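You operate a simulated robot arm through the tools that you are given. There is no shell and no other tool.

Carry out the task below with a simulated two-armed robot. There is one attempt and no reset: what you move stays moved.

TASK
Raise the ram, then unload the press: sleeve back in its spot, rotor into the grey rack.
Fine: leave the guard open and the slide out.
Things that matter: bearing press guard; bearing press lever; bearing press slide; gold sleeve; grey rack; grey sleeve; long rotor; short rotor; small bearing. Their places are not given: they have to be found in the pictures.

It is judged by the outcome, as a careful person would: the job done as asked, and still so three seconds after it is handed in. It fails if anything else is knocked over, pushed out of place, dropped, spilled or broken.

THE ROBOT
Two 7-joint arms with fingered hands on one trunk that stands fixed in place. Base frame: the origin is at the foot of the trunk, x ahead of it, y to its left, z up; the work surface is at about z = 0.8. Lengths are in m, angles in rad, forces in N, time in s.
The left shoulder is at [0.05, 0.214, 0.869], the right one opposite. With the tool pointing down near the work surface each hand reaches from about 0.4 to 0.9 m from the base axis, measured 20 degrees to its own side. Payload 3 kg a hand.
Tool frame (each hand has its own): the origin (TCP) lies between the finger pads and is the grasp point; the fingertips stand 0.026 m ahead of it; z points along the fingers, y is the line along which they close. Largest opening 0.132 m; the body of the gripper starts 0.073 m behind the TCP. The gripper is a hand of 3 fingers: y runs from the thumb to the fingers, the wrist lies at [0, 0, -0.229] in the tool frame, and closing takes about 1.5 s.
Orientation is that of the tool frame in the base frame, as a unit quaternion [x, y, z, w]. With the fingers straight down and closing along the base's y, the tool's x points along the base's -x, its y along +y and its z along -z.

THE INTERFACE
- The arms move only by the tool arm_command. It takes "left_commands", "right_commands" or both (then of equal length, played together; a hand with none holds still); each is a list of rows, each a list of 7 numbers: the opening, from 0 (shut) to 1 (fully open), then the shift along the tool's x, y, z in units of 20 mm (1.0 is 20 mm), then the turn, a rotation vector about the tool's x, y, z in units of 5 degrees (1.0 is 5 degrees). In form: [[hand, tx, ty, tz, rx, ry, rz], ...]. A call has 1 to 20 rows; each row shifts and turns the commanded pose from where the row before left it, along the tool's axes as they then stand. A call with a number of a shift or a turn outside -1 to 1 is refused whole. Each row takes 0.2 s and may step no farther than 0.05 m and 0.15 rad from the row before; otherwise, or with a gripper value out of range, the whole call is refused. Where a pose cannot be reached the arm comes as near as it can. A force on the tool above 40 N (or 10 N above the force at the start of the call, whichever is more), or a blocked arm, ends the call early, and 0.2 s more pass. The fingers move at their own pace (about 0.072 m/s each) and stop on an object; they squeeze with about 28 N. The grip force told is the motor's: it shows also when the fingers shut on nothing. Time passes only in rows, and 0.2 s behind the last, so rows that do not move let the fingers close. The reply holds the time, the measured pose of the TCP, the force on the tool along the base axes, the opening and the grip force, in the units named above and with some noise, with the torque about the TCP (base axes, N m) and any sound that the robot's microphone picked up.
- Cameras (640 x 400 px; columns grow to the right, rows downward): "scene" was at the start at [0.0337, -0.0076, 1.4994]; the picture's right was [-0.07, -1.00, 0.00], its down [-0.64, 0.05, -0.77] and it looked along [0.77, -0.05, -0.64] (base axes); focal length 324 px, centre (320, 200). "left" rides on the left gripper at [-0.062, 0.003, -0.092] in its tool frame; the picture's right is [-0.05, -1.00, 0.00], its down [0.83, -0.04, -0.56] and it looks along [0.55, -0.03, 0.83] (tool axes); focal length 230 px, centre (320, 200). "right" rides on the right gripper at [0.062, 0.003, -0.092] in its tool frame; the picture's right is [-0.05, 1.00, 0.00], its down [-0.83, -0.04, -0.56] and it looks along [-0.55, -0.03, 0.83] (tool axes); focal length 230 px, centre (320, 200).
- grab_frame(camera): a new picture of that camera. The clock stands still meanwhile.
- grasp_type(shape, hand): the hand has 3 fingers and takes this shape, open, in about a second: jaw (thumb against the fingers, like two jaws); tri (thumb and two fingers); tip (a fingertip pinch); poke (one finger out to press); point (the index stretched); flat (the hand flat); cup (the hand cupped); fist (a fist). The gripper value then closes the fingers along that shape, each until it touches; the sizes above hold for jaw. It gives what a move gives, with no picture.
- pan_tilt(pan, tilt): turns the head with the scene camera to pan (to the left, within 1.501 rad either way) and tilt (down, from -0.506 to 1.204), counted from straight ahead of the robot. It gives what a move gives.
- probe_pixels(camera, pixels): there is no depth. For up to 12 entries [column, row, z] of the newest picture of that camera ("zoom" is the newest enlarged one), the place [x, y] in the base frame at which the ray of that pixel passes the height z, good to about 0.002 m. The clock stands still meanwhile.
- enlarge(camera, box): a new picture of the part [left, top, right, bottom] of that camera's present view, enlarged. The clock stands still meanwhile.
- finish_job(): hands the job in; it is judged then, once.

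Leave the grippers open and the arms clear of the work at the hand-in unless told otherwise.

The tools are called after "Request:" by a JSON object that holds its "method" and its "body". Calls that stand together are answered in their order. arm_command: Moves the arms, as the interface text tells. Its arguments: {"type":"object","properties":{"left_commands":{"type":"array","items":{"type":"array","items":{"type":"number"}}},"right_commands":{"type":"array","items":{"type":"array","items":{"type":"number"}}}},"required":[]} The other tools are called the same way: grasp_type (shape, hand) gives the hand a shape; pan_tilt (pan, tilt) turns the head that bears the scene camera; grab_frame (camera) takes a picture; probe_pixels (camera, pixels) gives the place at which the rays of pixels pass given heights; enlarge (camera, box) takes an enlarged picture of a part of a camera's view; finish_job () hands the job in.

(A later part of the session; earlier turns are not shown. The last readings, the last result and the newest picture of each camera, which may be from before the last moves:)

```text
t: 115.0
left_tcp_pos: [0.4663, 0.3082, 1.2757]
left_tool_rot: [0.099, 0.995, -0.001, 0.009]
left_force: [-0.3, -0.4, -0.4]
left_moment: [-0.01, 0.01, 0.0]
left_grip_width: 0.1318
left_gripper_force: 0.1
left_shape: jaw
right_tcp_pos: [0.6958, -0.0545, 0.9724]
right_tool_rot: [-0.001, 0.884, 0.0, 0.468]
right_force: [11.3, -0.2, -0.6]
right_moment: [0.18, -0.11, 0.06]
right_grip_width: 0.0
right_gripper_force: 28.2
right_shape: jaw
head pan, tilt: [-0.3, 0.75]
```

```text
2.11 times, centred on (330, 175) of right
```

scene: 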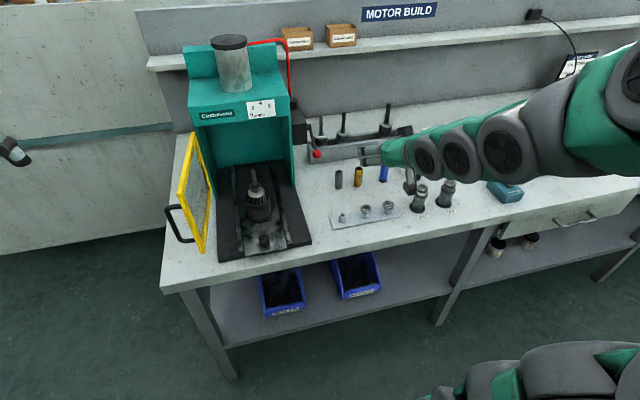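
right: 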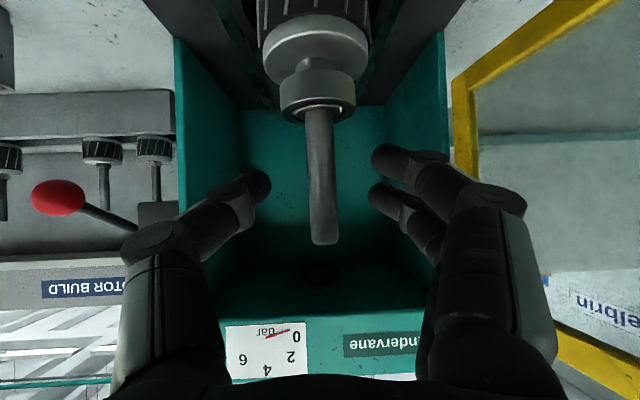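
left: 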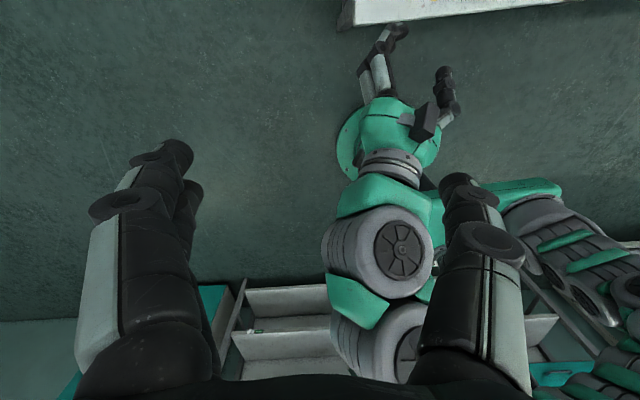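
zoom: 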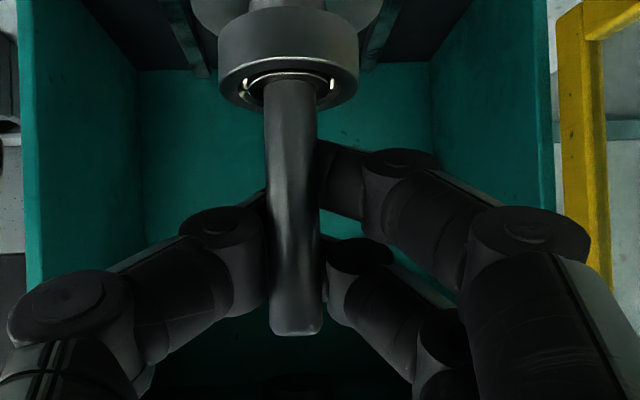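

Now the shaft is truly between thumb and fingers (a reaction force of 11 N shows). Lifting in small steps.

Request:
{"method": "arm_command", "body": {"right_commands": [[0, -0.12, 0, -0.085, 0, 0, 0], [0, -0.16, 0, -0.11, 0, 0, 0], [0, -0.2, 0, -0.14, 0, 0, 0], [0, 0, 0, 0, 0, 0, 0]]}}

Request:
{"method": "grab_frame", "body": {"camera": "right"}}

```text
t: 116.0
left_tcp_pos: [0.4668, 0.3078, 1.2768]
left_tool_rot: [0.1, 0.995, -0.002, 0.01]
left_force: [0.5, 0.1, 1.2]
left_moment: [-0.01, -0.03, -0.01]
left_grip_width: 0.1319
left_gripper_force: 0.1
left_shape: jaw
right_tcp_pos: [0.6949, -0.0547, 0.9839]
right_tool_rot: [-0.002, 0.884, 0.0, 0.467]
right_force: [-0.2, 0.1, 0.1]
right_moment: [0.01, 0.02, 0.0]
right_grip_width: 0.0
right_gripper_force: 28.0
right_shape: jaw
head pan, tilt: [-0.3, 0.75]
```

```text
taken
```

right: 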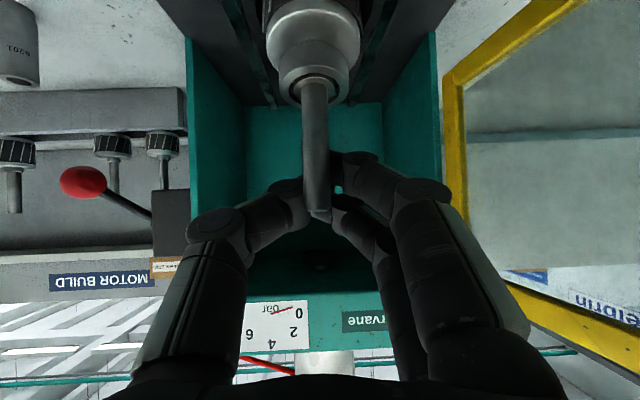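

The shaft is too thin for these fingers to clamp. I'll grip the rotor's body instead: the cap and ribs stand about 3 cm above the cup rim, diameter about 47 mm. Backing off, flattening pitch to 45° and opening wider.

Request:
{"method": "arm_command", "body": {"right_commands": [[0.4, 0, 0, 0, 0, 0, 0], [0.4, 0, 0, 0, 0, 0, 0], [0.4, 0, 0, -1, 0, 0, 0], [0.5, 0, 0, -1, 0, 0, 0], [0.6, 0, 0, -1, 0, 0, 0], [0.7, 0, 0, 0, 0, 1, 0], [0.7, 0, 0, 0, 0, 1.0, 0], [0.7, 0, 0, 0, 0, 0, 0]]}}

Request:
{"method": "grab_frame", "body": {"camera": "right"}}

Request:
{"method": "enlarge", "body": {"camera": "right", "box": [250, 0, 400, 160]}}

```text
t: 117.8
left_tcp_pos: [0.4671, 0.3075, 1.2764]
left_tool_rot: [0.099, 0.995, -0.001, 0.01]
left_force: [0.2, -0.2, -0.3]
left_moment: [0.02, 0.02, 0.01]
left_grip_width: 0.1318
left_gripper_force: 0.1
left_shape: jaw
right_tcp_pos: [0.6457, -0.0547, 1.0171]
right_tool_rot: [-0.002, 0.922, 0.0, 0.388]
right_force: [-0.3, -0.2, 0.4]
right_moment: [0.02, 0.0, 0.04]
right_grip_width: 0.0921
right_gripper_force: 0.0
right_shape: jaw
head pan, tilt: [-0.3, 0.75]
```

```text
taken
```

right: 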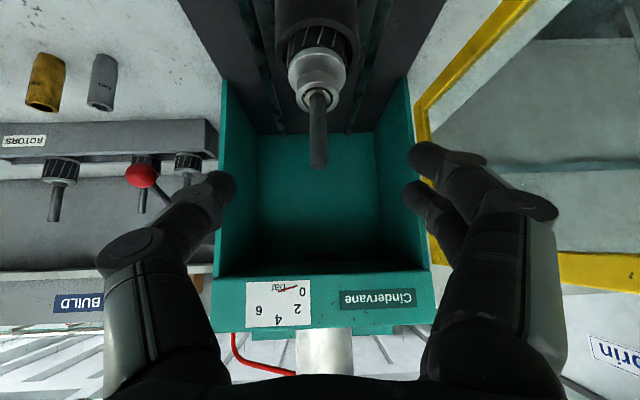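

```text
2.50 times, centred on (325, 80) of right
```

zoom: 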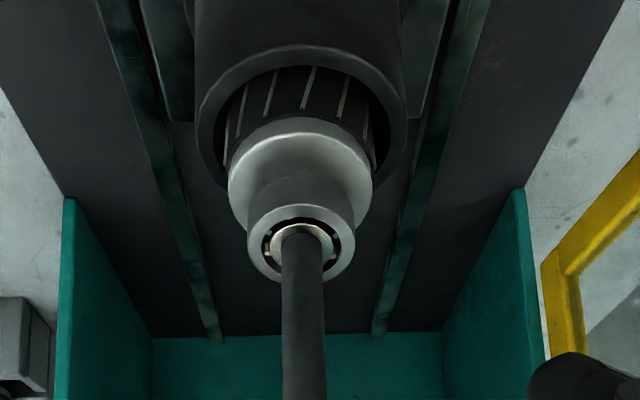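

Rim ≈0.88, cap top ≈0.91, bearing up to ≈0.93. I'll come in at 45° so the fingertips straddle cap and ribs; first three-quarters of the way.

Request:
{"method": "arm_command", "body": {"right_commands": [[0.7, 0.6, 0, 0.8, 0, 0, 0], [0.7, 0.6, 0, 0.8, 0, 0, 0], [0.7, 0.6, 0, 0.8, 0, 0, 0], [0.7, 0, 0, 0.95, 0, 0, 0], [0.7, 0, 0, 0.6, 0, 0, 0], [0.7, 0, 0, 0, 0, 0, 0]]}}

Request:
{"method": "grab_frame", "body": {"camera": "right"}}

```text
t: 119.2
left_tcp_pos: [0.4672, 0.3079, 1.2756]
left_tool_rot: [0.1, 0.995, -0.001, 0.009]
left_force: [-0.6, -0.9, 0.3]
left_moment: [0.01, 0.02, -0.01]
left_grip_width: 0.1319
left_gripper_force: 0.0
left_shape: jaw
right_tcp_pos: [0.6781, -0.0535, 0.9366]
right_tool_rot: [-0.001, 0.921, 0.0, 0.389]
right_force: [0.3, 0.5, 0.3]
right_moment: [0.03, -0.01, 0.02]
right_grip_width: 0.0919
right_gripper_force: 0.1
right_shape: jaw
head pan, tilt: [-0.3, 0.75]
```

```text
taken
```

right: 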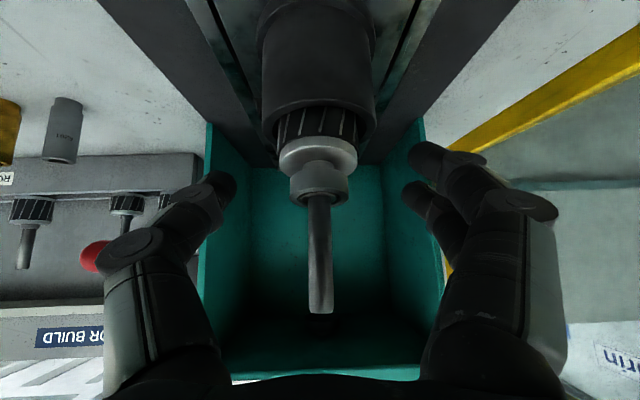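

Well placed: the cap sits at (318,155), about 4 cm ahead. Advancing the last 2.6 cm, then closing.

Request:
{"method": "arm_command", "body": {"right_commands": [[0.7, 0, 0, 0.65, 0, 0, 0], [0.7, 0, 0, 0.65, 0, 0, 0], [0.7, 0, 0, 0, 0, 0, 0]]}}

Request:
{"method": "grab_frame", "body": {"camera": "right"}}

```text
t: 120.0
left_tcp_pos: [0.4669, 0.3074, 1.2768]
left_tool_rot: [0.1, 0.995, -0.001, 0.01]
left_force: [0.0, -0.2, 0.2]
left_moment: [0.01, 0.01, 0.0]
left_grip_width: 0.1316
left_gripper_force: 0.1
left_shape: jaw
right_tcp_pos: [0.6954, -0.0525, 0.9197]
right_tool_rot: [-0.002, 0.921, 0.0, 0.388]
right_force: [-0.2, -0.4, 0.2]
right_moment: [0.04, 0.01, -0.04]
right_grip_width: 0.0922
right_gripper_force: 0.0
right_shape: jaw
head pan, tilt: [-0.3, 0.75]
```

```text
taken
```

right: 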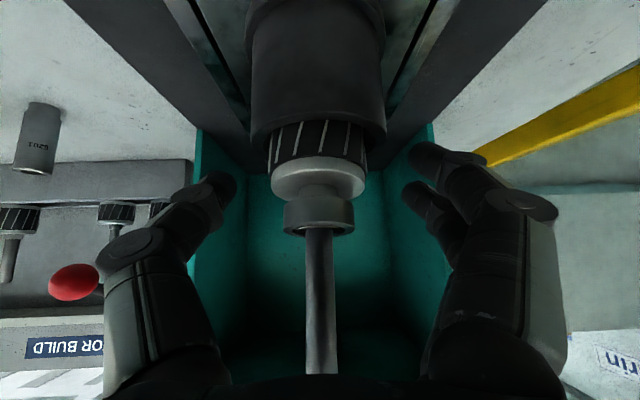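

The cap lies at rows 160–195, right at the fingertip level. Closing.

Request:
{"method": "arm_command", "body": {"right_commands": [[0, 0, 0, 0, 0, 0, 0], [0, 0, 0, 0, 0, 0, 0], [0, 0, 0, 0, 0, 0, 0], [0, 0, 0, 0, 0, 0, 0], [0, 0, 0, 0, 0, 0, 0], [0, 0, 0, 0, 0, 0, 0]]}}

Request:
{"method": "grab_frame", "body": {"camera": "right"}}

```text
t: 121.3
left_tcp_pos: [0.4668, 0.3086, 1.2764]
left_tool_rot: [0.099, 0.995, -0.001, 0.01]
left_force: [0.4, 0.2, 0.9]
left_moment: [0.04, 0.03, -0.01]
left_grip_width: 0.1317
left_gripper_force: 0.0
left_shape: jaw
right_tcp_pos: [0.6969, -0.0533, 0.9218]
right_tool_rot: [-0.001, 0.921, 0.0, 0.389]
right_force: [16.7, -2.2, 12.2]
right_moment: [0.14, -0.32, -0.07]
right_grip_width: 0.0284
right_gripper_force: 27.6
right_shape: jaw
head pan, tilt: [-0.3, 0.75]
```

```text
taken
```

right: 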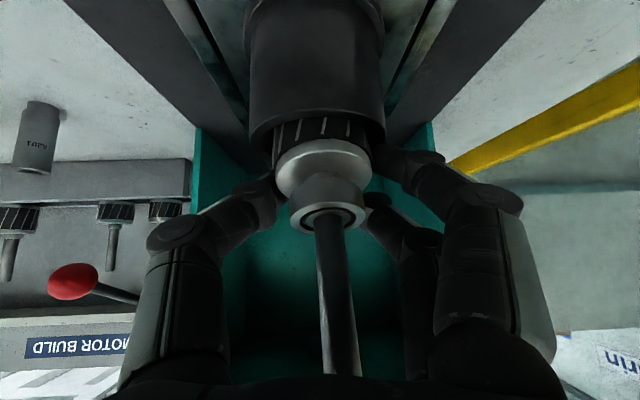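

Gripped (28 mm reading) with some reaction force; the rotor leans very slightly. Lifting slowly.

Request:
{"method": "arm_command", "body": {"right_commands": [[0, -0.14, 0, -0.14, 0, 0, 0], [0, -0.2, 0, -0.2, 0, 0, 0], [0, -0.25, 0, -0.25, 0, 0, 0], [0, 0, 0, 0, 0, 0, 0]]}}

Request:
{"method": "grab_frame", "body": {"camera": "right"}}

```text
t: 122.3
left_tcp_pos: [0.4663, 0.3081, 1.2756]
left_tool_rot: [0.099, 0.995, -0.001, 0.01]
left_force: [-0.2, -1.4, 0.2]
left_moment: [-0.02, 0.02, 0.01]
left_grip_width: 0.1318
left_gripper_force: 0.1
left_shape: jaw
right_tcp_pos: [0.6964, -0.0535, 0.9361]
right_tool_rot: [-0.002, 0.921, 0.001, 0.389]
right_force: [-1.0, -1.1, -5.9]
right_moment: [-0.07, 0.05, 0.01]
right_grip_width: 0.022
right_gripper_force: 28.4
right_shape: jaw
head pan, tilt: [-0.3, 0.75]
```

```text
taken
```

right: 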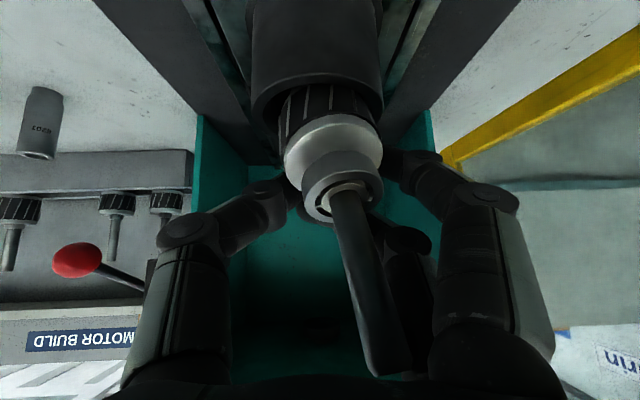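

It is lifting (about 6 N) but tilting, because one finger rides above the cap. I'll set it back down, release, and re-grip at a steeper 30° pitch so all three fingers land on the cap and ribs.

Request:
{"method": "arm_command", "body": {"right_commands": [[0, 0.2, 0, 0.2, 0, 0, 0], [0, 0.2, 0, 0.2, 0, 0, 0], [0, 0.12, 0, 0.12, 0, 0, 0], [0, 0, 0, 0, 0, 0, 0], [0.3, 0, 0, 0, 0, 0, 0], [0.45, 0, 0, 0, 0, 0, 0], [0.7, 0, 0, 0, 0, 0, 0], [0.7, 0, 0, 0, 0, 0, 0]]}}

Request:
{"method": "grab_frame", "body": {"camera": "right"}}

```text
t: 123.1
left_tcp_pos: [0.4666, 0.3075, 1.2764]
left_tool_rot: [0.098, 0.995, 0.0, 0.01]
left_force: [-0.4, -0.6, -0.3]
left_moment: [0.02, -0.01, 0.02]
left_grip_width: 0.1318
left_gripper_force: 0.0
left_shape: jaw
right_tcp_pos: [0.698, -0.0547, 0.9266]
right_tool_rot: [-0.001, 0.92, 0.002, 0.391]
right_force: [12.1, -6.1, 6.9]
right_moment: [-0.14, -0.16, -0.08]
right_grip_width: 0.0223
right_gripper_force: 28.0
right_shape: jaw
head pan, tilt: [-0.3, 0.75]
stopped in row 3 (right hand): the force on the tool passed its limit at 44 N (the readings are from after the stop); the commanded pose is now the measured one
```

```text
taken
```

right: 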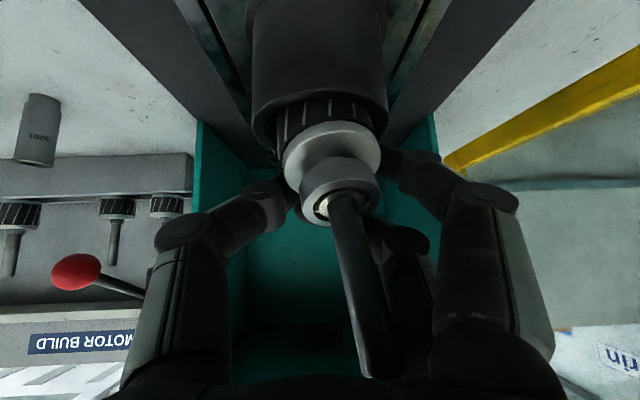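

The rotor is down in the cup again. I'll open the fingers.

Request:
{"method": "arm_command", "body": {"right_commands": [[0.25, 0, 0, 0, 0, 0, 0], [0.35, 0, 0, 0, 0, 0, 0], [0.45, 0, 0, 0, 0, 0, 0], [0.7, 0, 0, 0, 0, 0, 0], [0.7, 0, 0, 0, 0, 0, 0]]}}

Request:
{"method": "grab_frame", "body": {"camera": "right"}}

```text
t: 124.3
left_tcp_pos: [0.4673, 0.3072, 1.2764]
left_tool_rot: [0.1, 0.995, -0.001, 0.01]
left_force: [-0.6, -0.1, 0.7]
left_moment: [-0.01, -0.01, 0.04]
left_grip_width: 0.1316
left_gripper_force: 0.1
left_shape: jaw
right_tcp_pos: [0.6977, -0.0535, 0.9264]
right_tool_rot: [-0.001, 0.92, 0.002, 0.391]
right_force: [0.2, -0.6, 0.4]
right_moment: [-0.03, 0.02, -0.01]
right_grip_width: 0.0917
right_gripper_force: 0.0
right_shape: jaw
head pan, tilt: [-0.3, 0.75]
```

```text
taken
```

right: 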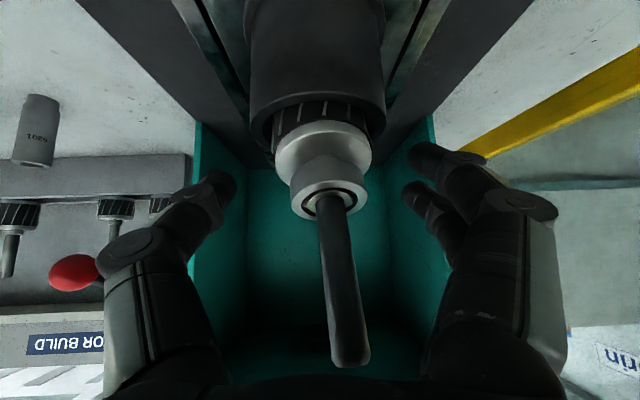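

The rotor leans a little in the cup. I'll retreat and look at it.

Request:
{"method": "arm_command", "body": {"right_commands": [[0.7, 0, 0, -1, 0, 0, 0], [0.7, 0, 0, -1, 0, 0, 0], [0.7, 0, 0, -1, 0, 0, 0], [0.7, 0, 0, -1, 0, 0, 0], [0.7, 0, 0, -1, 0, 0, 0], [0.7, 0, -1, -1, 0, 0, 0], [0.7, 0, -1, -1, 0, 0, 0], [0.7, 0, -1, 0, 0, 0, 0], [0.7, 0, -1, 0, 0, 0, 0], [0.7, 0, -1, 0, 0, 0, 0], [0.7, 0, -1, 0, 0, 0, 0], [0.7, 0, -1, 0, 0, 0, 0], [0.7, 0, -1, 0, 0, 0, 0], [0.7, 0, -1, 0, 0, 0, 0], [0.7, 0, 0, 0, 0, 0, 0]]}}

Request:
{"method": "enlarge", "body": {"camera": "scene", "box": [225, 150, 295, 250]}}

Request:
{"method": "grab_frame", "body": {"camera": "right"}}

```text
t: 127.5
left_tcp_pos: [0.4667, 0.3085, 1.2754]
left_tool_rot: [0.099, 0.995, 0.0, 0.009]
left_force: [-0.4, -0.4, 0.1]
left_moment: [0.01, 0.04, 0.01]
left_grip_width: 0.1322
left_gripper_force: 0.1
left_shape: jaw
right_tcp_pos: [0.5965, -0.2358, 1.0216]
right_tool_rot: [-0.001, 0.92, 0.002, 0.391]
right_force: [0.4, 0.3, -0.6]
right_moment: [0.01, -0.02, 0.0]
right_grip_width: 0.0923
right_gripper_force: 0.1
right_shape: jaw
head pan, tilt: [-0.3, 0.75]
```

```text
4.00 times, centred on (260, 200) of scene
```

zoom: 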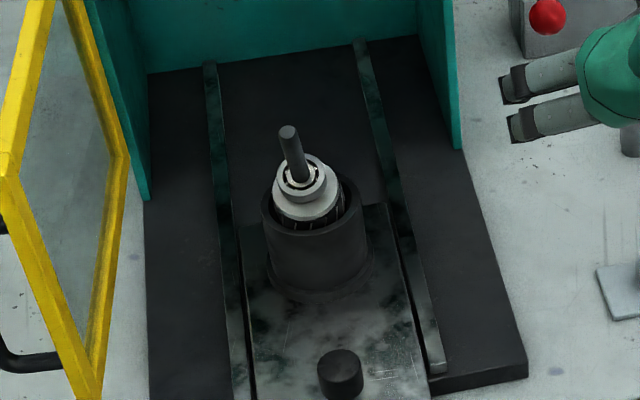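

```text
taken
```

right: 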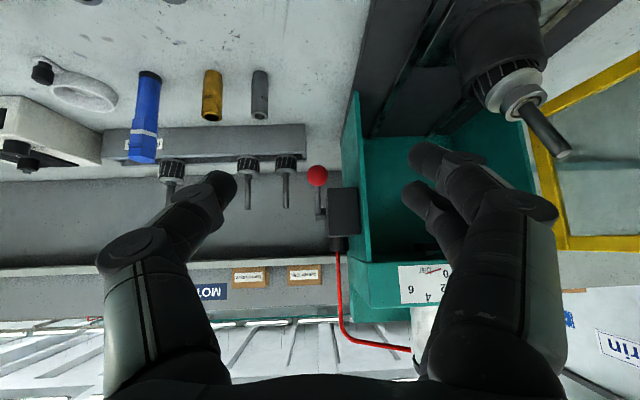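

The rotor leans about 16° toward me and slightly left in the loose cup. A grip aligned with the rotor's own axis should be firm. I'll enlarge the right view and triangulate bearing and shaft tip.

Request:
{"method": "enlarge", "body": {"camera": "right", "box": [420, 0, 620, 180]}}

Request:
{"method": "enlarge", "body": {"camera": "scene", "box": [240, 170, 280, 220]}}

Request:
{"method": "probe_pixels", "body": {"camera": "scene", "pixels": [[252, 182.5, 0.94], [252, 182.5, 0.96], [252, 182.5, 0.98], [255.75, 194.5, 0.9], [255.75, 194.5, 0.92], [255.75, 194.5, 0.94]]}}

Request:
{"method": "probe_pixels", "body": {"camera": "right", "pixels": [[567, 154, 0.94], [567, 154, 0.96], [567, 154, 0.98], [525, 106, 0.9], [525, 106, 0.92], [525, 106, 0.94]]}}

```text
2.22 times, centred on (520, 90) of right
```

zoom: 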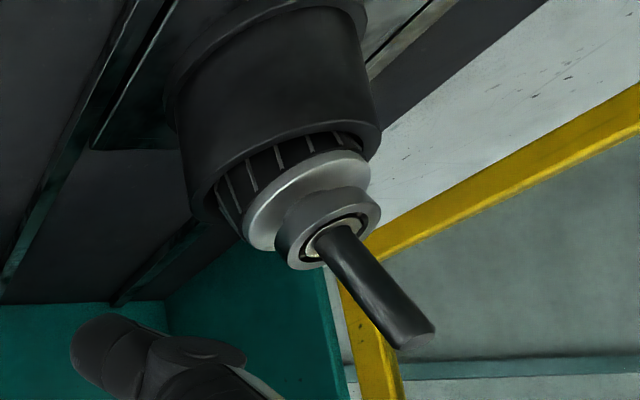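

```text
8.00 times, centred on (260, 195) of scene
```

zoom: 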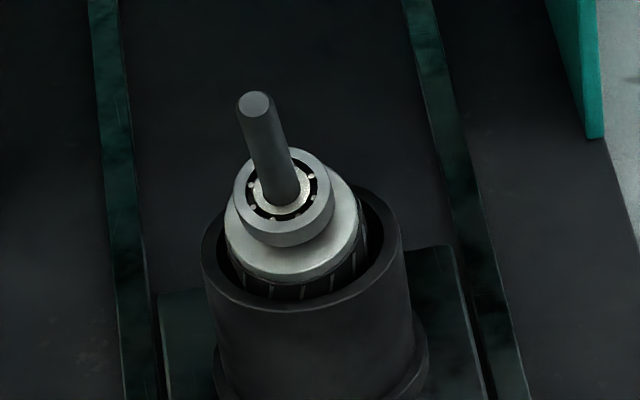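

```text
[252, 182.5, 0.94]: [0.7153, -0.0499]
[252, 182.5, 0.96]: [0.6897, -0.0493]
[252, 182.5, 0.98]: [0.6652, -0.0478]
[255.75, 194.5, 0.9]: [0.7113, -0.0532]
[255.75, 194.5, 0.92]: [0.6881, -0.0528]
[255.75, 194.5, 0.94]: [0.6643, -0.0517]
```

```text
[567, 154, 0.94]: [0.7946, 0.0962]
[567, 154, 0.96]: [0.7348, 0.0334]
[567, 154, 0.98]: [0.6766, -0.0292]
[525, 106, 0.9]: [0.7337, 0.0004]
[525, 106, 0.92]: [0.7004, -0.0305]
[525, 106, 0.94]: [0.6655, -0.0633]
```

Bearing top is now at (0.675,-0.052,0.933) and the shaft leans ~17° toward me. I'll approach with a 25° pitch nearly along the rotor's axis, opening wide, to 7 cm short.

Request:
{"method": "arm_command", "body": {"right_commands": [[0.7, 0, 0.8, 0, 0, 1, 0], [0.7, 0, 0.8, 0, 0, 1, 0], [0.7, 0, 0.8, 0, 0, 1, 0], [0.7, 0, 0.8, 0, 0, 1, 0], [0.7, 0, 0.98, 0, 0, 0.2, 0], [0.7, 0, 0.98, 0, 0, 0, 0], [0.7, 0, 0.98, 0, 0, 0, 0], [0.7, 0, 0.98, 0, 0, 0, 0], [0.7, 0, 0.98, 0, 0, 0, 0], [0.7, 0, 0.98, 0, 0, 0, 0], [0.7, -0.48, 0, 0.92, 0, 0, 0], [0.7, -0.48, 0, 0.92, 0, 0, 0], [0.7, -0.48, 0, 0.9, 0, 0, 0], [0.7, 0, 0, 0, 0, 0, 0]]}}

Request:
{"method": "grab_frame", "body": {"camera": "right"}}

```text
t: 130.5
left_tcp_pos: [0.467, 0.308, 1.2757]
left_tool_rot: [0.099, 0.995, -0.001, 0.009]
left_force: [-0.2, 0.6, -0.6]
left_moment: [0.01, 0.0, 0.02]
left_grip_width: 0.1317
left_gripper_force: 0.0
left_shape: jaw
right_tcp_pos: [0.6449, -0.0508, 0.9869]
right_tool_rot: [-0.001, 0.976, 0.002, 0.217]
right_force: [-0.1, 0.1, -0.1]
right_moment: [-0.01, 0.02, 0.01]
right_grip_width: 0.0923
right_gripper_force: 0.0
right_shape: jaw
head pan, tilt: [-0.3, 0.75]
```

```text
taken
```

right: 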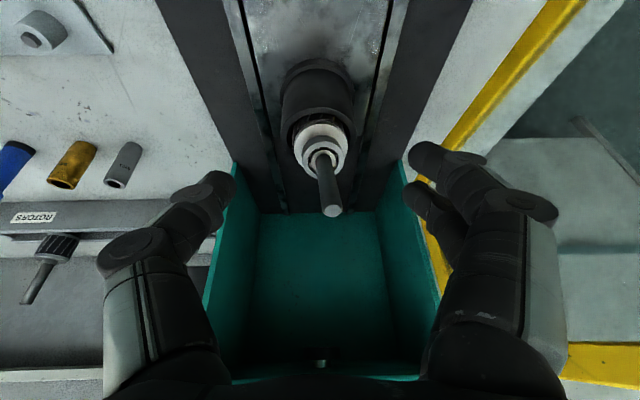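

Aligned: shaft tip at (332,210), cap at (322,145). Advancing 7 cm along the tool axis in steps.

Request:
{"method": "arm_command", "body": {"right_commands": [[0.7, 0, 0, 0.9, 0, 0, 0], [0.7, 0, 0, 0.9, 0, 0, 0], [0.7, 0, 0, 0.9, 0, 0, 0], [0.7, 0, 0, 0.5, 0, 0, 0], [0.7, 0, 0, 0.4, 0, 0, 0], [0.7, 0, 0, 0, 0, 0, 0]]}}

Request:
{"method": "grab_frame", "body": {"camera": "right"}}

```text
t: 131.9
left_tcp_pos: [0.467, 0.3077, 1.2773]
left_tool_rot: [0.099, 0.995, -0.001, 0.011]
left_force: [-0.2, 0.0, 0.1]
left_moment: [0.02, 0.03, -0.02]
left_grip_width: 0.1321
left_gripper_force: 0.0
left_shape: jaw
right_tcp_pos: [0.6755, -0.052, 0.9212]
right_tool_rot: [-0.002, 0.976, 0.001, 0.217]
right_force: [0.1, -0.6, 0.6]
right_moment: [-0.01, 0.0, 0.0]
right_grip_width: 0.0922
right_gripper_force: 0.1
right_shape: jaw
head pan, tilt: [-0.3, 0.75]
```

```text
taken
```

right: 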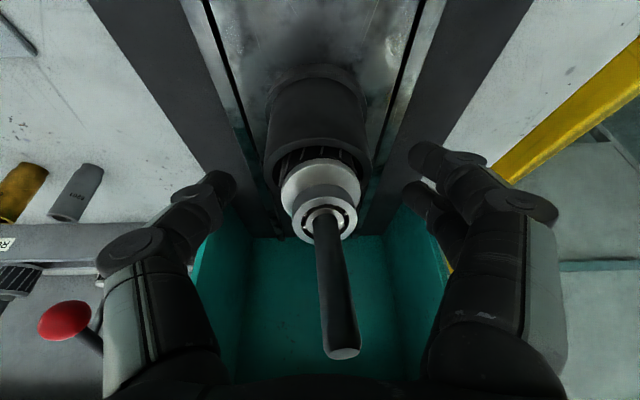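

Cap at (320,188) is near fingertip level. I'll advance 4 mm more and close.

Request:
{"method": "arm_command", "body": {"right_commands": [[0.7, 0, 0, 0.2, 0, 0, 0], [0.5, 0, 0, 0, 0, 0, 0], [0, 0, 0, 0, 0, 0, 0], [0, 0, 0, 0, 0, 0, 0], [0, 0, 0, 0, 0, 0, 0], [0, 0, 0, 0, 0, 0, 0], [0, 0, 0, 0, 0, 0, 0]]}}

Request:
{"method": "grab_frame", "body": {"camera": "right"}}

```text
t: 133.5
left_tcp_pos: [0.4669, 0.3075, 1.2768]
left_tool_rot: [0.099, 0.995, -0.001, 0.01]
left_force: [-0.1, 1.0, 0.1]
left_moment: [0.01, 0.02, -0.02]
left_grip_width: 0.1321
left_gripper_force: 0.0
left_shape: jaw
right_tcp_pos: [0.6783, -0.0511, 0.9174]
right_tool_rot: [0.0, 0.976, 0.0, 0.217]
right_force: [-1.8, -0.3, 4.5]
right_moment: [-0.2, 0.01, -0.05]
right_grip_width: 0.0407
right_gripper_force: 28.0
right_shape: jaw
head pan, tilt: [-0.3, 0.75]
```

```text
taken
```

right: 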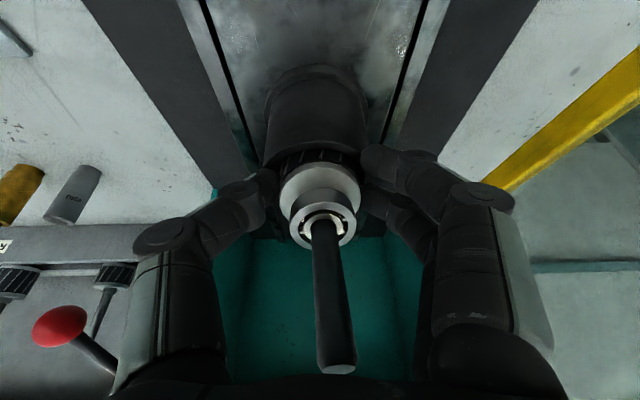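

Firm symmetric grip (41 mm) with little reaction. Lifting slowly along the tool axis.

Request:
{"method": "arm_command", "body": {"right_commands": [[0, 0, 0, -0.25, 0, 0, 0], [0, 0, 0, -0.3, 0, 0, 0], [0, 0, 0, -0.35, 0, 0, 0], [0, 0, 0, 0, 0, 0, 0]]}}

Request:
{"method": "grab_frame", "body": {"camera": "right"}}

```text
t: 134.5
left_tcp_pos: [0.4662, 0.3083, 1.2754]
left_tool_rot: [0.099, 0.995, -0.001, 0.009]
left_force: [0.1, 0.8, -0.4]
left_moment: [0.04, 0.0, -0.01]
left_grip_width: 0.1319
left_gripper_force: 0.0
left_shape: jaw
right_tcp_pos: [0.6702, -0.052, 0.9332]
right_tool_rot: [-0.001, 0.976, 0.002, 0.216]
right_force: [0.7, 0.1, -5.5]
right_moment: [-0.01, 0.03, 0.0]
right_grip_width: 0.0363
right_gripper_force: 28.2
right_shape: jaw
head pan, tilt: [-0.3, 0.75]
```

```text
taken
```

right: 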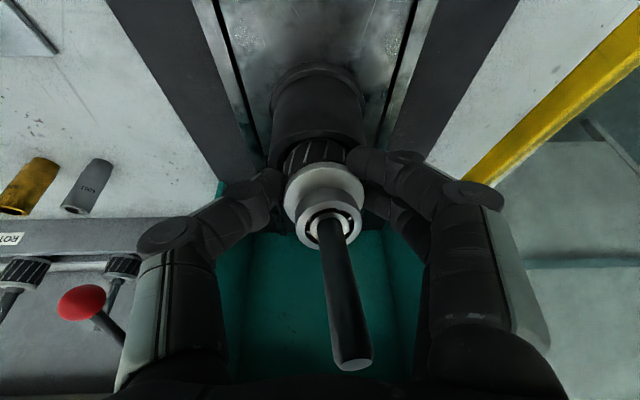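

The rotor comes up (5.5 N weight) and the ribs emerge from the cup. Continuing gently.

Request:
{"method": "arm_command", "body": {"right_commands": [[0, 0.05, 0, -0.4, 0, 0, 0], [0, 0.05, 0, -0.4, 0, 0, 0], [0, 0.05, 0, -0.4, 0, 0, 0], [0, 0, 0, 0, 0, 0, 0]]}}

Request:
{"method": "grab_frame", "body": {"camera": "right"}}

```text
t: 135.5
left_tcp_pos: [0.4667, 0.3087, 1.2759]
left_tool_rot: [0.099, 0.995, -0.001, 0.01]
left_force: [-0.5, 0.1, 0.3]
left_moment: [-0.02, 0.01, 0.02]
left_grip_width: 0.132
left_gripper_force: 0.0
left_shape: jaw
right_tcp_pos: [0.6578, -0.052, 0.9544]
right_tool_rot: [-0.002, 0.976, 0.001, 0.216]
right_force: [0.1, 0.7, -5.8]
right_moment: [-0.04, 0.1, -0.03]
right_grip_width: 0.0364
right_gripper_force: 28.1
right_shape: jaw
head pan, tilt: [-0.3, 0.75]
```

```text
taken
```

right: 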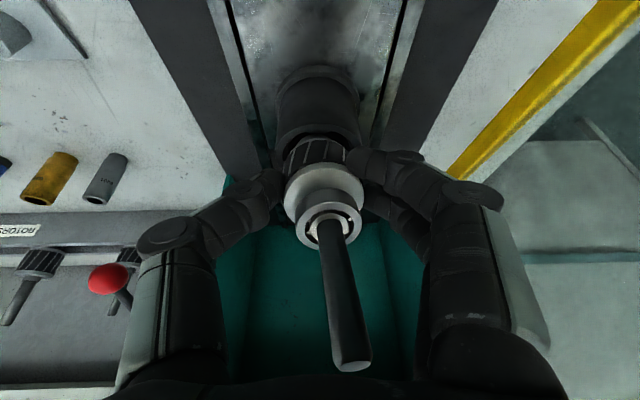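

Stable grip. I'll lift straight up another 5 cm to bring the rotor fully out of the cup and inspect its underside.

Request:
{"method": "arm_command", "body": {"right_commands": [[0, -0.12, 0, -0.35, 0, 0, 0], [0, -0.2, 0, -0.45, 0, 0, 0], [0, -0.2, 0, -0.45, 0, 0, 0], [0, -0.2, 0, -0.45, 0, 0, 0], [0, -0.2, 0, -0.45, 0, 0, 0], [0, 0, 0, 0, 0, 0, 0]]}}

Request:
{"method": "grab_frame", "body": {"camera": "right"}}

Request:
{"method": "enlarge", "body": {"camera": "scene", "box": [180, 120, 340, 260]}}

```text
t: 136.9
left_tcp_pos: [0.4664, 0.3078, 1.2767]
left_tool_rot: [0.099, 0.995, -0.001, 0.009]
left_force: [0.1, -0.2, -0.4]
left_moment: [0.01, 0.02, 0.01]
left_grip_width: 0.1319
left_gripper_force: 0.0
left_shape: jaw
right_tcp_pos: [0.6562, -0.0527, 1.0012]
right_tool_rot: [-0.001, 0.976, 0.001, 0.217]
right_force: [-0.4, 0.0, -6.0]
right_moment: [-0.03, 0.12, 0.01]
right_grip_width: 0.0363
right_gripper_force: 28.2
right_shape: jaw
head pan, tilt: [-0.3, 0.75]
```

```text
taken
```

right: 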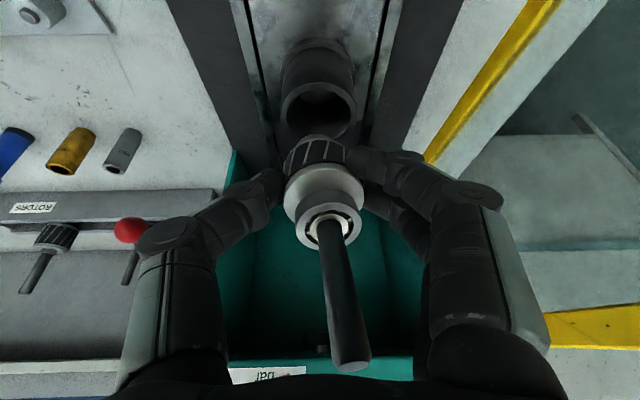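

```text
2.86 times, centred on (260, 190) of scene
```

zoom: 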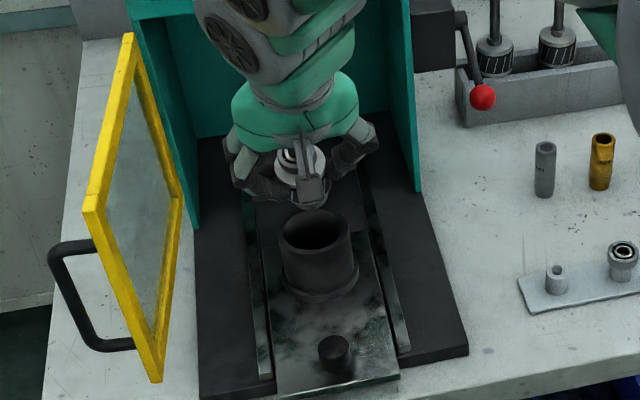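

The rotor is out, held steadily, and the cup is empty. I'll zoom on the rotor to see its lower end.

Request:
{"method": "enlarge", "body": {"camera": "right", "box": [250, 80, 400, 230]}}

Request:
{"method": "enlarge", "body": {"camera": "scene", "box": [240, 150, 290, 200]}}

```text
2.67 times, centred on (325, 155) of right
```

zoom: 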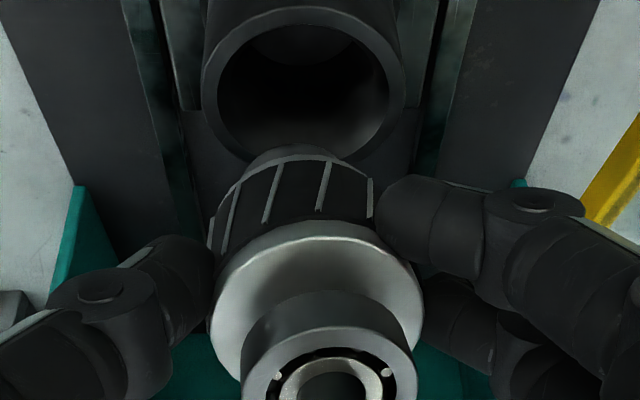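

```text
8.00 times, centred on (265, 175) of scene
```

zoom: 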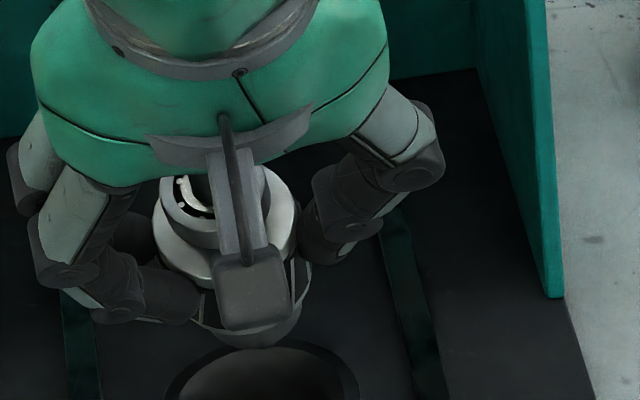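

The underside isn't clear yet. I'll carry the rotor right, over the free bench area near (0.66,-0.23), turning the hand nearly upright so the rotor hangs vertical, then yaw for a look.

Request:
{"method": "arm_command", "body": {"right_commands": [[0, 0, -0.5, -0.3, 0, 0, 0], [0, 0, -0.8, -0.3, 0, 0.5, 0], [0, 0, -0.9, 0, 0, 0.6, 0], [0, 0, -0.9, 0, 0, 0.6, 0], [0, 0, -0.9, 0, 0, 0.6, 0], [0, 0, -0.9, 0, 0, 0.6, 0], [0, 0, -0.9, 0, 0, 0.4, 0], [0, 0, -0.9, 0, 0, 0, 0], [0, 0, -0.9, 0, 0, 0, 0], [0, 0, -0.9, 0, 0, 0, 0], [0, 0, -0.3, 0, 0, 0, 0], [0, 0, 0, 0, 0, 0, 0.8], [0, 0, 0, 0, 0, 0, 0.8], [0, 0, 0, 0, 0, 0, 0.8], [0, 0, 0, 0, 0, 0, 0.8], [0, 0, 0, 0, 0, 0, 0.8], [0, 0, 0, 0, 0, 0, 0.8], [0, 0, 0, 0, 0, 0, 0.8], [0, 0, 0, 0, 0, 0, 0.8], [0, 0, 0, 0, 0, 0, 0]]}}

Request:
{"method": "grab_frame", "body": {"camera": "scene"}}

Request:
{"method": "grab_frame", "body": {"camera": "right"}}

```text
t: 141.1
left_tcp_pos: [0.4663, 0.308, 1.2768]
left_tool_rot: [0.099, 0.995, -0.001, 0.01]
left_force: [1.0, 0.2, -0.5]
left_moment: [0.01, -0.01, 0.02]
left_grip_width: 0.1319
left_gripper_force: 0.0
left_shape: jaw
right_tcp_pos: [0.6516, -0.2283, 1.0118]
right_tool_rot: [0.274, 0.959, 0.02, 0.072]
right_force: [0.7, 0.5, -5.2]
right_moment: [0.01, 0.06, -0.01]
right_grip_width: 0.0361
right_gripper_force: 28.2
right_shape: jaw
head pan, tilt: [-0.3, 0.75]
```

```text
taken
```

scene: 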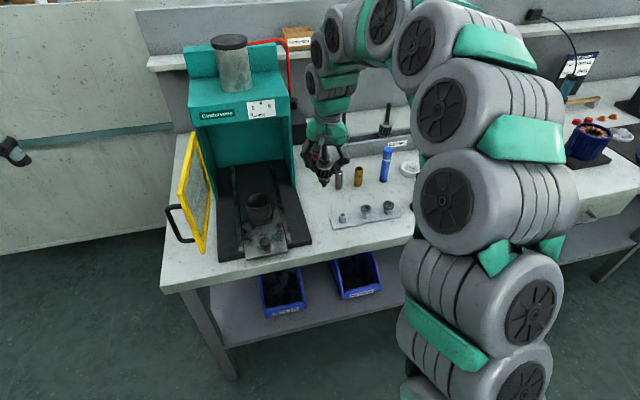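

```text
taken
```

right: 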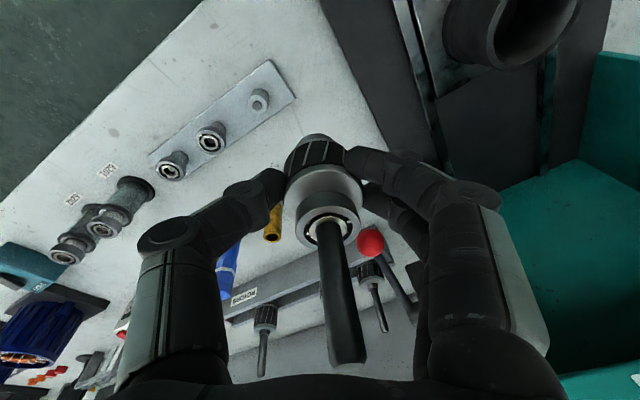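

Request:
{"method": "enlarge", "body": {"camera": "scene", "box": [300, 130, 360, 200]}}

Request:
{"method": "enlarge", "body": {"camera": "right", "box": [250, 110, 400, 260]}}

```text
5.71 times, centred on (330, 165) of scene
```

zoom: 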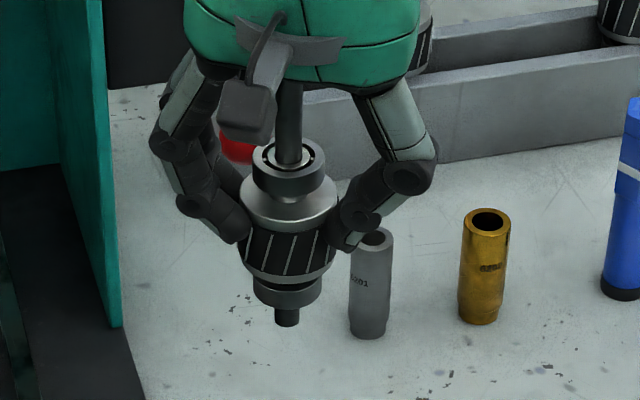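

```text
2.67 times, centred on (325, 185) of right
```

zoom: 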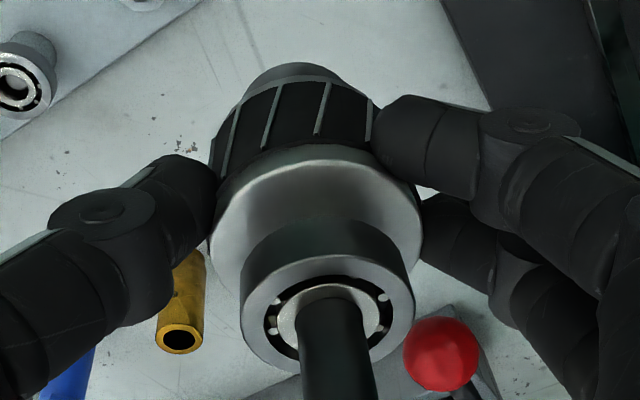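

Now I see the rotor clearly: it has a lower bearing and a short stub below, so it can't stand alone on the bench. At the rack the hand must be pitched about 35–40°, so I need the rotor rotated within the grip. I'll use the cup for that: lower the rotor partly back into it, then pitch the hand further while the cup holds the rotor. First I'll undo the yaw and go back above the cup.

Request:
{"method": "arm_command", "body": {"right_commands": [[0, 0, 0, 0, 0, 0, -0.8], [0, 0, 0, 0, 0, 0, -0.8], [0, 0, 0, 0, 0, 0, -0.8], [0, 0, 0, 0, 0, 0, -0.8], [0, 0, 0, 0, 0, 0, -0.8], [0, 0, 0, 0, 0, 0, -0.8], [0, 0, 0, 0, 0, 0, -0.8], [0, 0, 0, 0, 0, 0, -0.8], [0, 0, 0.5, 0, 0, -0.5, 0], [0, 0, 0.8, 0, 0, -0.6, 0], [0, 0, 0.9, 0, 0, -0.6, 0], [0, 0, 0.9, 0, 0, -0.6, 0], [0, 0, 0.9, 0, 0, -0.6, 0], [0, 0, 0.9, 0, 0, -0.4, 0], [0, 0, 0.9, 0, 0, 0, 0], [0, 0, 0.9, 0, 0, 0, 0], [0, 0, 0.9, 0, 0, 0, 0], [0, 0, 0.9, 0, 0, 0, 0], [0, 0, 0.2, 0, 0, 0, 0], [0, 0, 0, 0, 0, 0, 0]]}}

Request:
{"method": "grab_frame", "body": {"camera": "right"}}

Request:
{"method": "enlarge", "body": {"camera": "scene", "box": [210, 140, 310, 240]}}

```text
t: 145.3
left_tcp_pos: [0.4663, 0.3082, 1.2761]
left_tool_rot: [0.1, 0.995, -0.001, 0.01]
left_force: [-0.3, 0.2, 0.6]
left_moment: [0.0, 0.01, 0.01]
left_grip_width: 0.1319
left_gripper_force: 0.0
left_shape: jaw
right_tcp_pos: [0.6517, -0.0544, 1.0114]
right_tool_rot: [-0.001, 0.976, 0.001, 0.216]
right_force: [-0.1, -0.1, -4.5]
right_moment: [-0.01, 0.09, -0.01]
right_grip_width: 0.0351
right_gripper_force: 28.0
right_shape: jaw
head pan, tilt: [-0.3, 0.75]
```

```text
taken
```

right: 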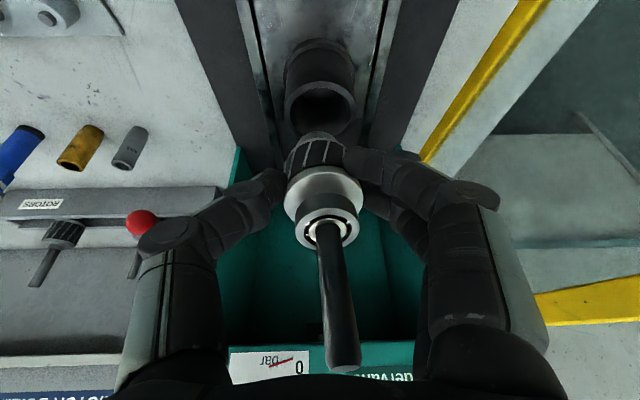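

```text
4.00 times, centred on (260, 190) of scene
```

zoom: 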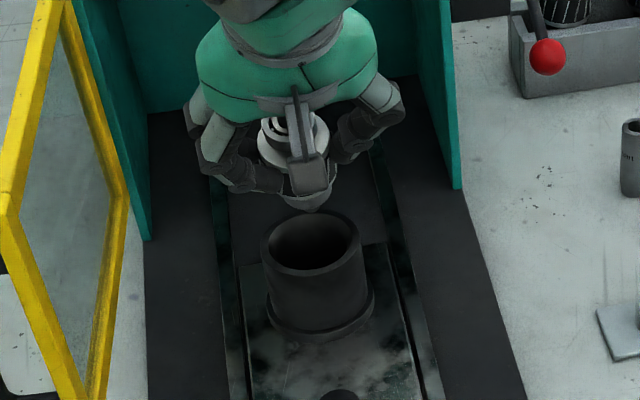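

Positions match the earlier exit path. I'll lower the rotor back down the same way until it is nearly seated.

Request:
{"method": "arm_command", "body": {"right_commands": [[0, 0.235, 0.03, 0.675, 0, 0, 0], [0, 0.235, 0.03, 0.675, 0, 0, 0], [0, 0.235, 0.03, 0.675, 0, 0, 0], [0, 0.235, 0.03, 0.675, 0, 0, 0], [0, 0, 0, 0.4, 0, 0, 0], [0, 0, 0, 0.4, 0, 0, 0], [0, 0, 0, 0.4, 0, 0, 0], [0, 0, 0, 0.3, 0, 0, 0], [0, 0, 0, 0, 0, 0, 0]]}}

Request:
{"method": "grab_frame", "body": {"camera": "right"}}

```text
t: 147.3
left_tcp_pos: [0.4654, 0.3075, 1.2758]
left_tool_rot: [0.099, 0.995, -0.001, 0.009]
left_force: [0.3, 0.0, -0.2]
left_moment: [-0.01, -0.01, 0.0]
left_grip_width: 0.1317
left_gripper_force: 0.1
left_shape: jaw
right_tcp_pos: [0.6701, -0.0522, 0.9289]
right_tool_rot: [-0.002, 0.976, 0.002, 0.219]
right_force: [6.4, -6.0, 31.9]
right_moment: [-0.03, -0.37, -0.01]
right_grip_width: 0.0376
right_gripper_force: 27.7
right_shape: jaw
head pan, tilt: [-0.3, 0.75]
```

```text
taken
```

right: 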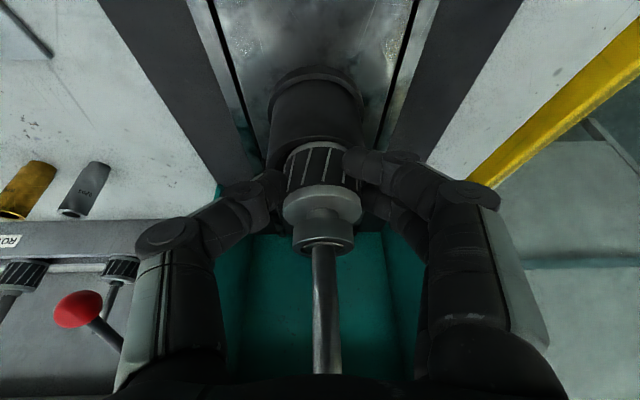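

It is seated (32 N), and the rotor slid a few millimetres deeper into the grip, with the fingers now on the ribs. I'll ease up slightly and begin pitching the hand while the cup holds the rotor.

Request:
{"method": "arm_command", "body": {"right_commands": [[0, 0, 0, -0.12, 0, 0, 0], [0, 0.087, 0, 0, 0, -1, 0], [0, 0.087, 0, 0, 0, -1, 0], [0, 0.087, 0, 0, 0, -1, 0], [0, 0, 0, 0, 0, 0, 0]]}}

Request:
{"method": "grab_frame", "body": {"camera": "right"}}

```text
t: 148.5
left_tcp_pos: [0.4673, 0.3077, 1.2768]
left_tool_rot: [0.1, 0.995, -0.001, 0.01]
left_force: [-0.3, -0.1, 0.2]
left_moment: [-0.03, -0.03, 0.0]
left_grip_width: 0.132
left_gripper_force: 0.0
left_shape: jaw
right_tcp_pos: [0.6644, -0.0526, 0.926]
right_tool_rot: [0.0, 0.939, 0.001, 0.343]
right_force: [0.5, -0.4, 0.5]
right_moment: [0.02, 0.02, 0.02]
right_grip_width: 0.0199
right_gripper_force: 28.4
right_shape: jaw
head pan, tilt: [-0.3, 0.75]
```

```text
taken
```

right: 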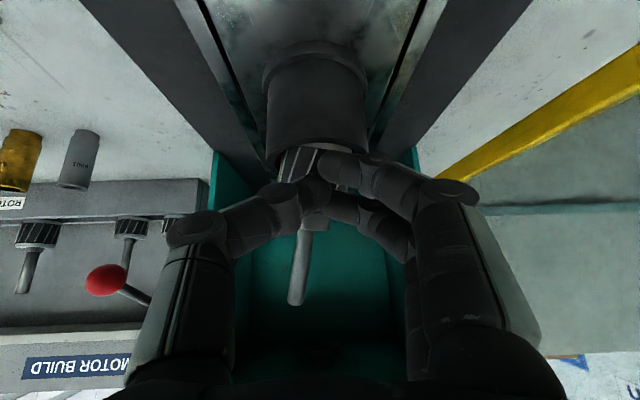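

The rotor squeezed out beyond the fingertips and is standing in the cup again. I'll open, back off and look.

Request:
{"method": "arm_command", "body": {"right_commands": [[0.4, 0, 0, -0.5, 0, 0, 0], [0.7, 0, 0, -1, 0, 0, 0], [0.7, 0, 0, -1, 0, 0, 0], [0.7, 0, 0, -1, 0, 0, 0], [0.7, 0, 0, -1, 0, 0, 0], [0.7, 0, 0, -1, 0, 0, 0], [0.7, 0, -1, -1, 0, 0, 0], [0.7, 0, -1, 0, 0, 0, 0], [0.7, 0, -1, 0, 0, 0, 0], [0.7, 0, -1, 0, 0, 0, 0], [0.7, 0, -1, 0, 0, 0, 0], [0.7, 0, -1, 0, 0, 0, 0], [0.7, 0, -1, 0, 0, 0, 0], [0.7, 0, 0, 0, 0, 0, 0]]}}

Request:
{"method": "grab_frame", "body": {"camera": "right"}}

Request:
{"method": "enlarge", "body": {"camera": "scene", "box": [220, 150, 300, 230]}}

```text
t: 151.5
left_tcp_pos: [0.4666, 0.3074, 1.2753]
left_tool_rot: [0.099, 0.995, -0.001, 0.01]
left_force: [0.2, -0.5, 0.5]
left_moment: [0.01, 0.01, -0.02]
left_grip_width: 0.1317
left_gripper_force: 0.0
left_shape: jaw
right_tcp_pos: [0.5807, -0.1931, 1.027]
right_tool_rot: [-0.001, 0.94, 0.002, 0.342]
right_force: [0.7, 0.3, 0.3]
right_moment: [0.01, 0.0, -0.03]
right_grip_width: 0.0925
right_gripper_force: 0.0
right_shape: jaw
head pan, tilt: [-0.3, 0.75]
```

```text
taken
```

right: 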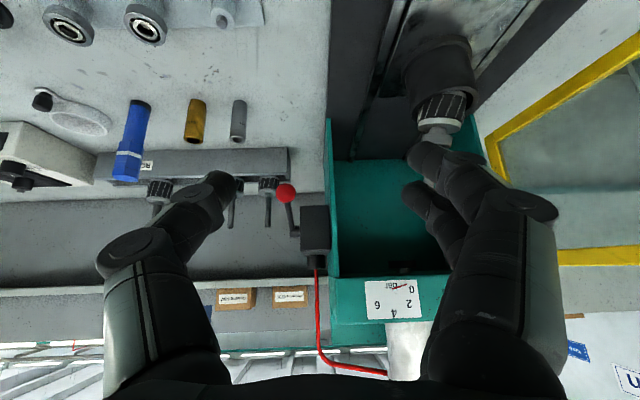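

```text
5.00 times, centred on (260, 190) of scene
```

zoom: 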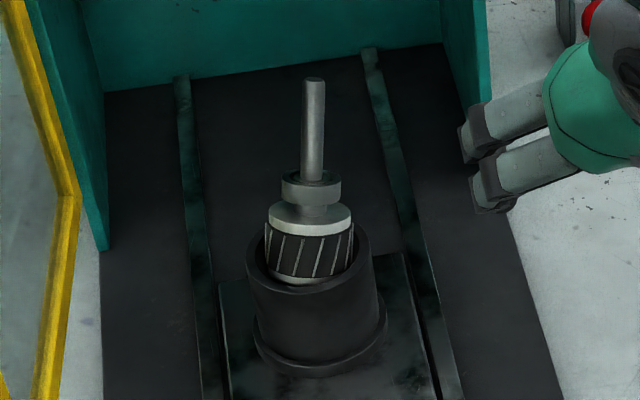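

The rotor now stands higher in the cup, leaning slightly away, with all of its ribs exposed. That suits a ~40° grip. I'll shift the hand a bit for an unobstructed second view.

Request:
{"method": "arm_command", "body": {"right_commands": [[0.7, 0, -1, 0, 0, 0, 0], [0.7, 0, -1, 0, 0, 0, 0], [0.7, 0, -1, 0, 0, 0, 0], [0.7, 0, -1, -0.5, 0, 0, 0], [0.7, 0, 0, 0, 0, 0, 0]]}}

Request:
{"method": "grab_frame", "body": {"camera": "right"}}

Request:
{"method": "grab_frame", "body": {"camera": "scene"}}

Request:
{"method": "enlarge", "body": {"camera": "right", "box": [440, 0, 580, 160]}}

```text
t: 152.7
left_tcp_pos: [0.4666, 0.3082, 1.276]
left_tool_rot: [0.099, 0.995, -0.001, 0.009]
left_force: [0.2, -0.3, -0.5]
left_moment: [-0.02, -0.01, 0.01]
left_grip_width: 0.132
left_gripper_force: 0.0
left_shape: jaw
right_tcp_pos: [0.5751, -0.2736, 1.0342]
right_tool_rot: [0.0, 0.939, 0.002, 0.343]
right_force: [0.8, -0.5, 0.8]
right_moment: [0.0, 0.03, -0.03]
right_grip_width: 0.0922
right_gripper_force: 0.1
right_shape: jaw
head pan, tilt: [-0.3, 0.75]
```

```text
taken
```

right: 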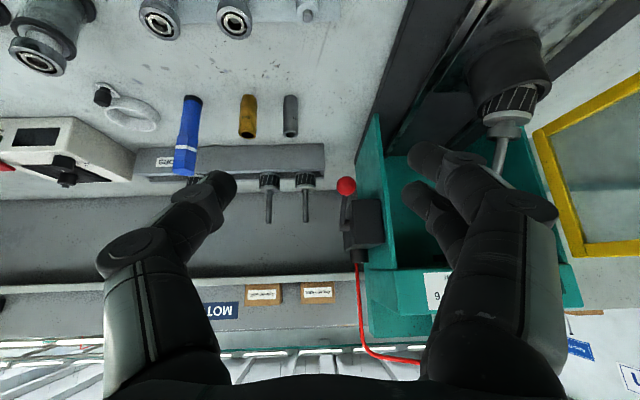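

```text
taken
```

scene: 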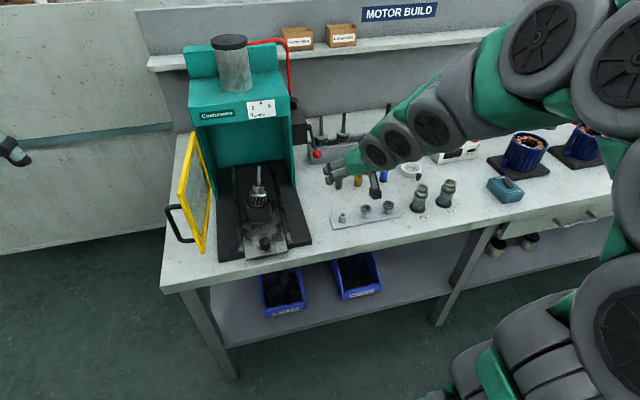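

```text
2.50 times, centred on (510, 80) of right
```

zoom: 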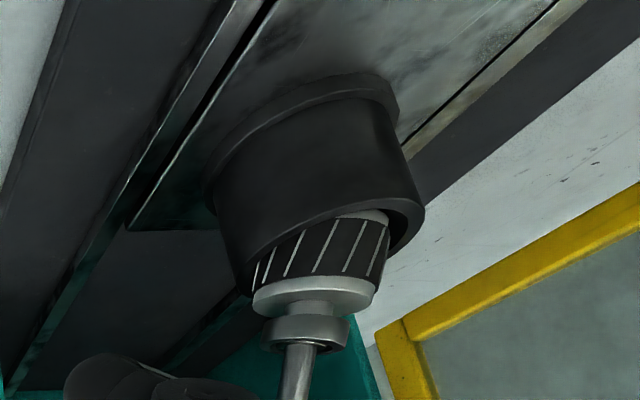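

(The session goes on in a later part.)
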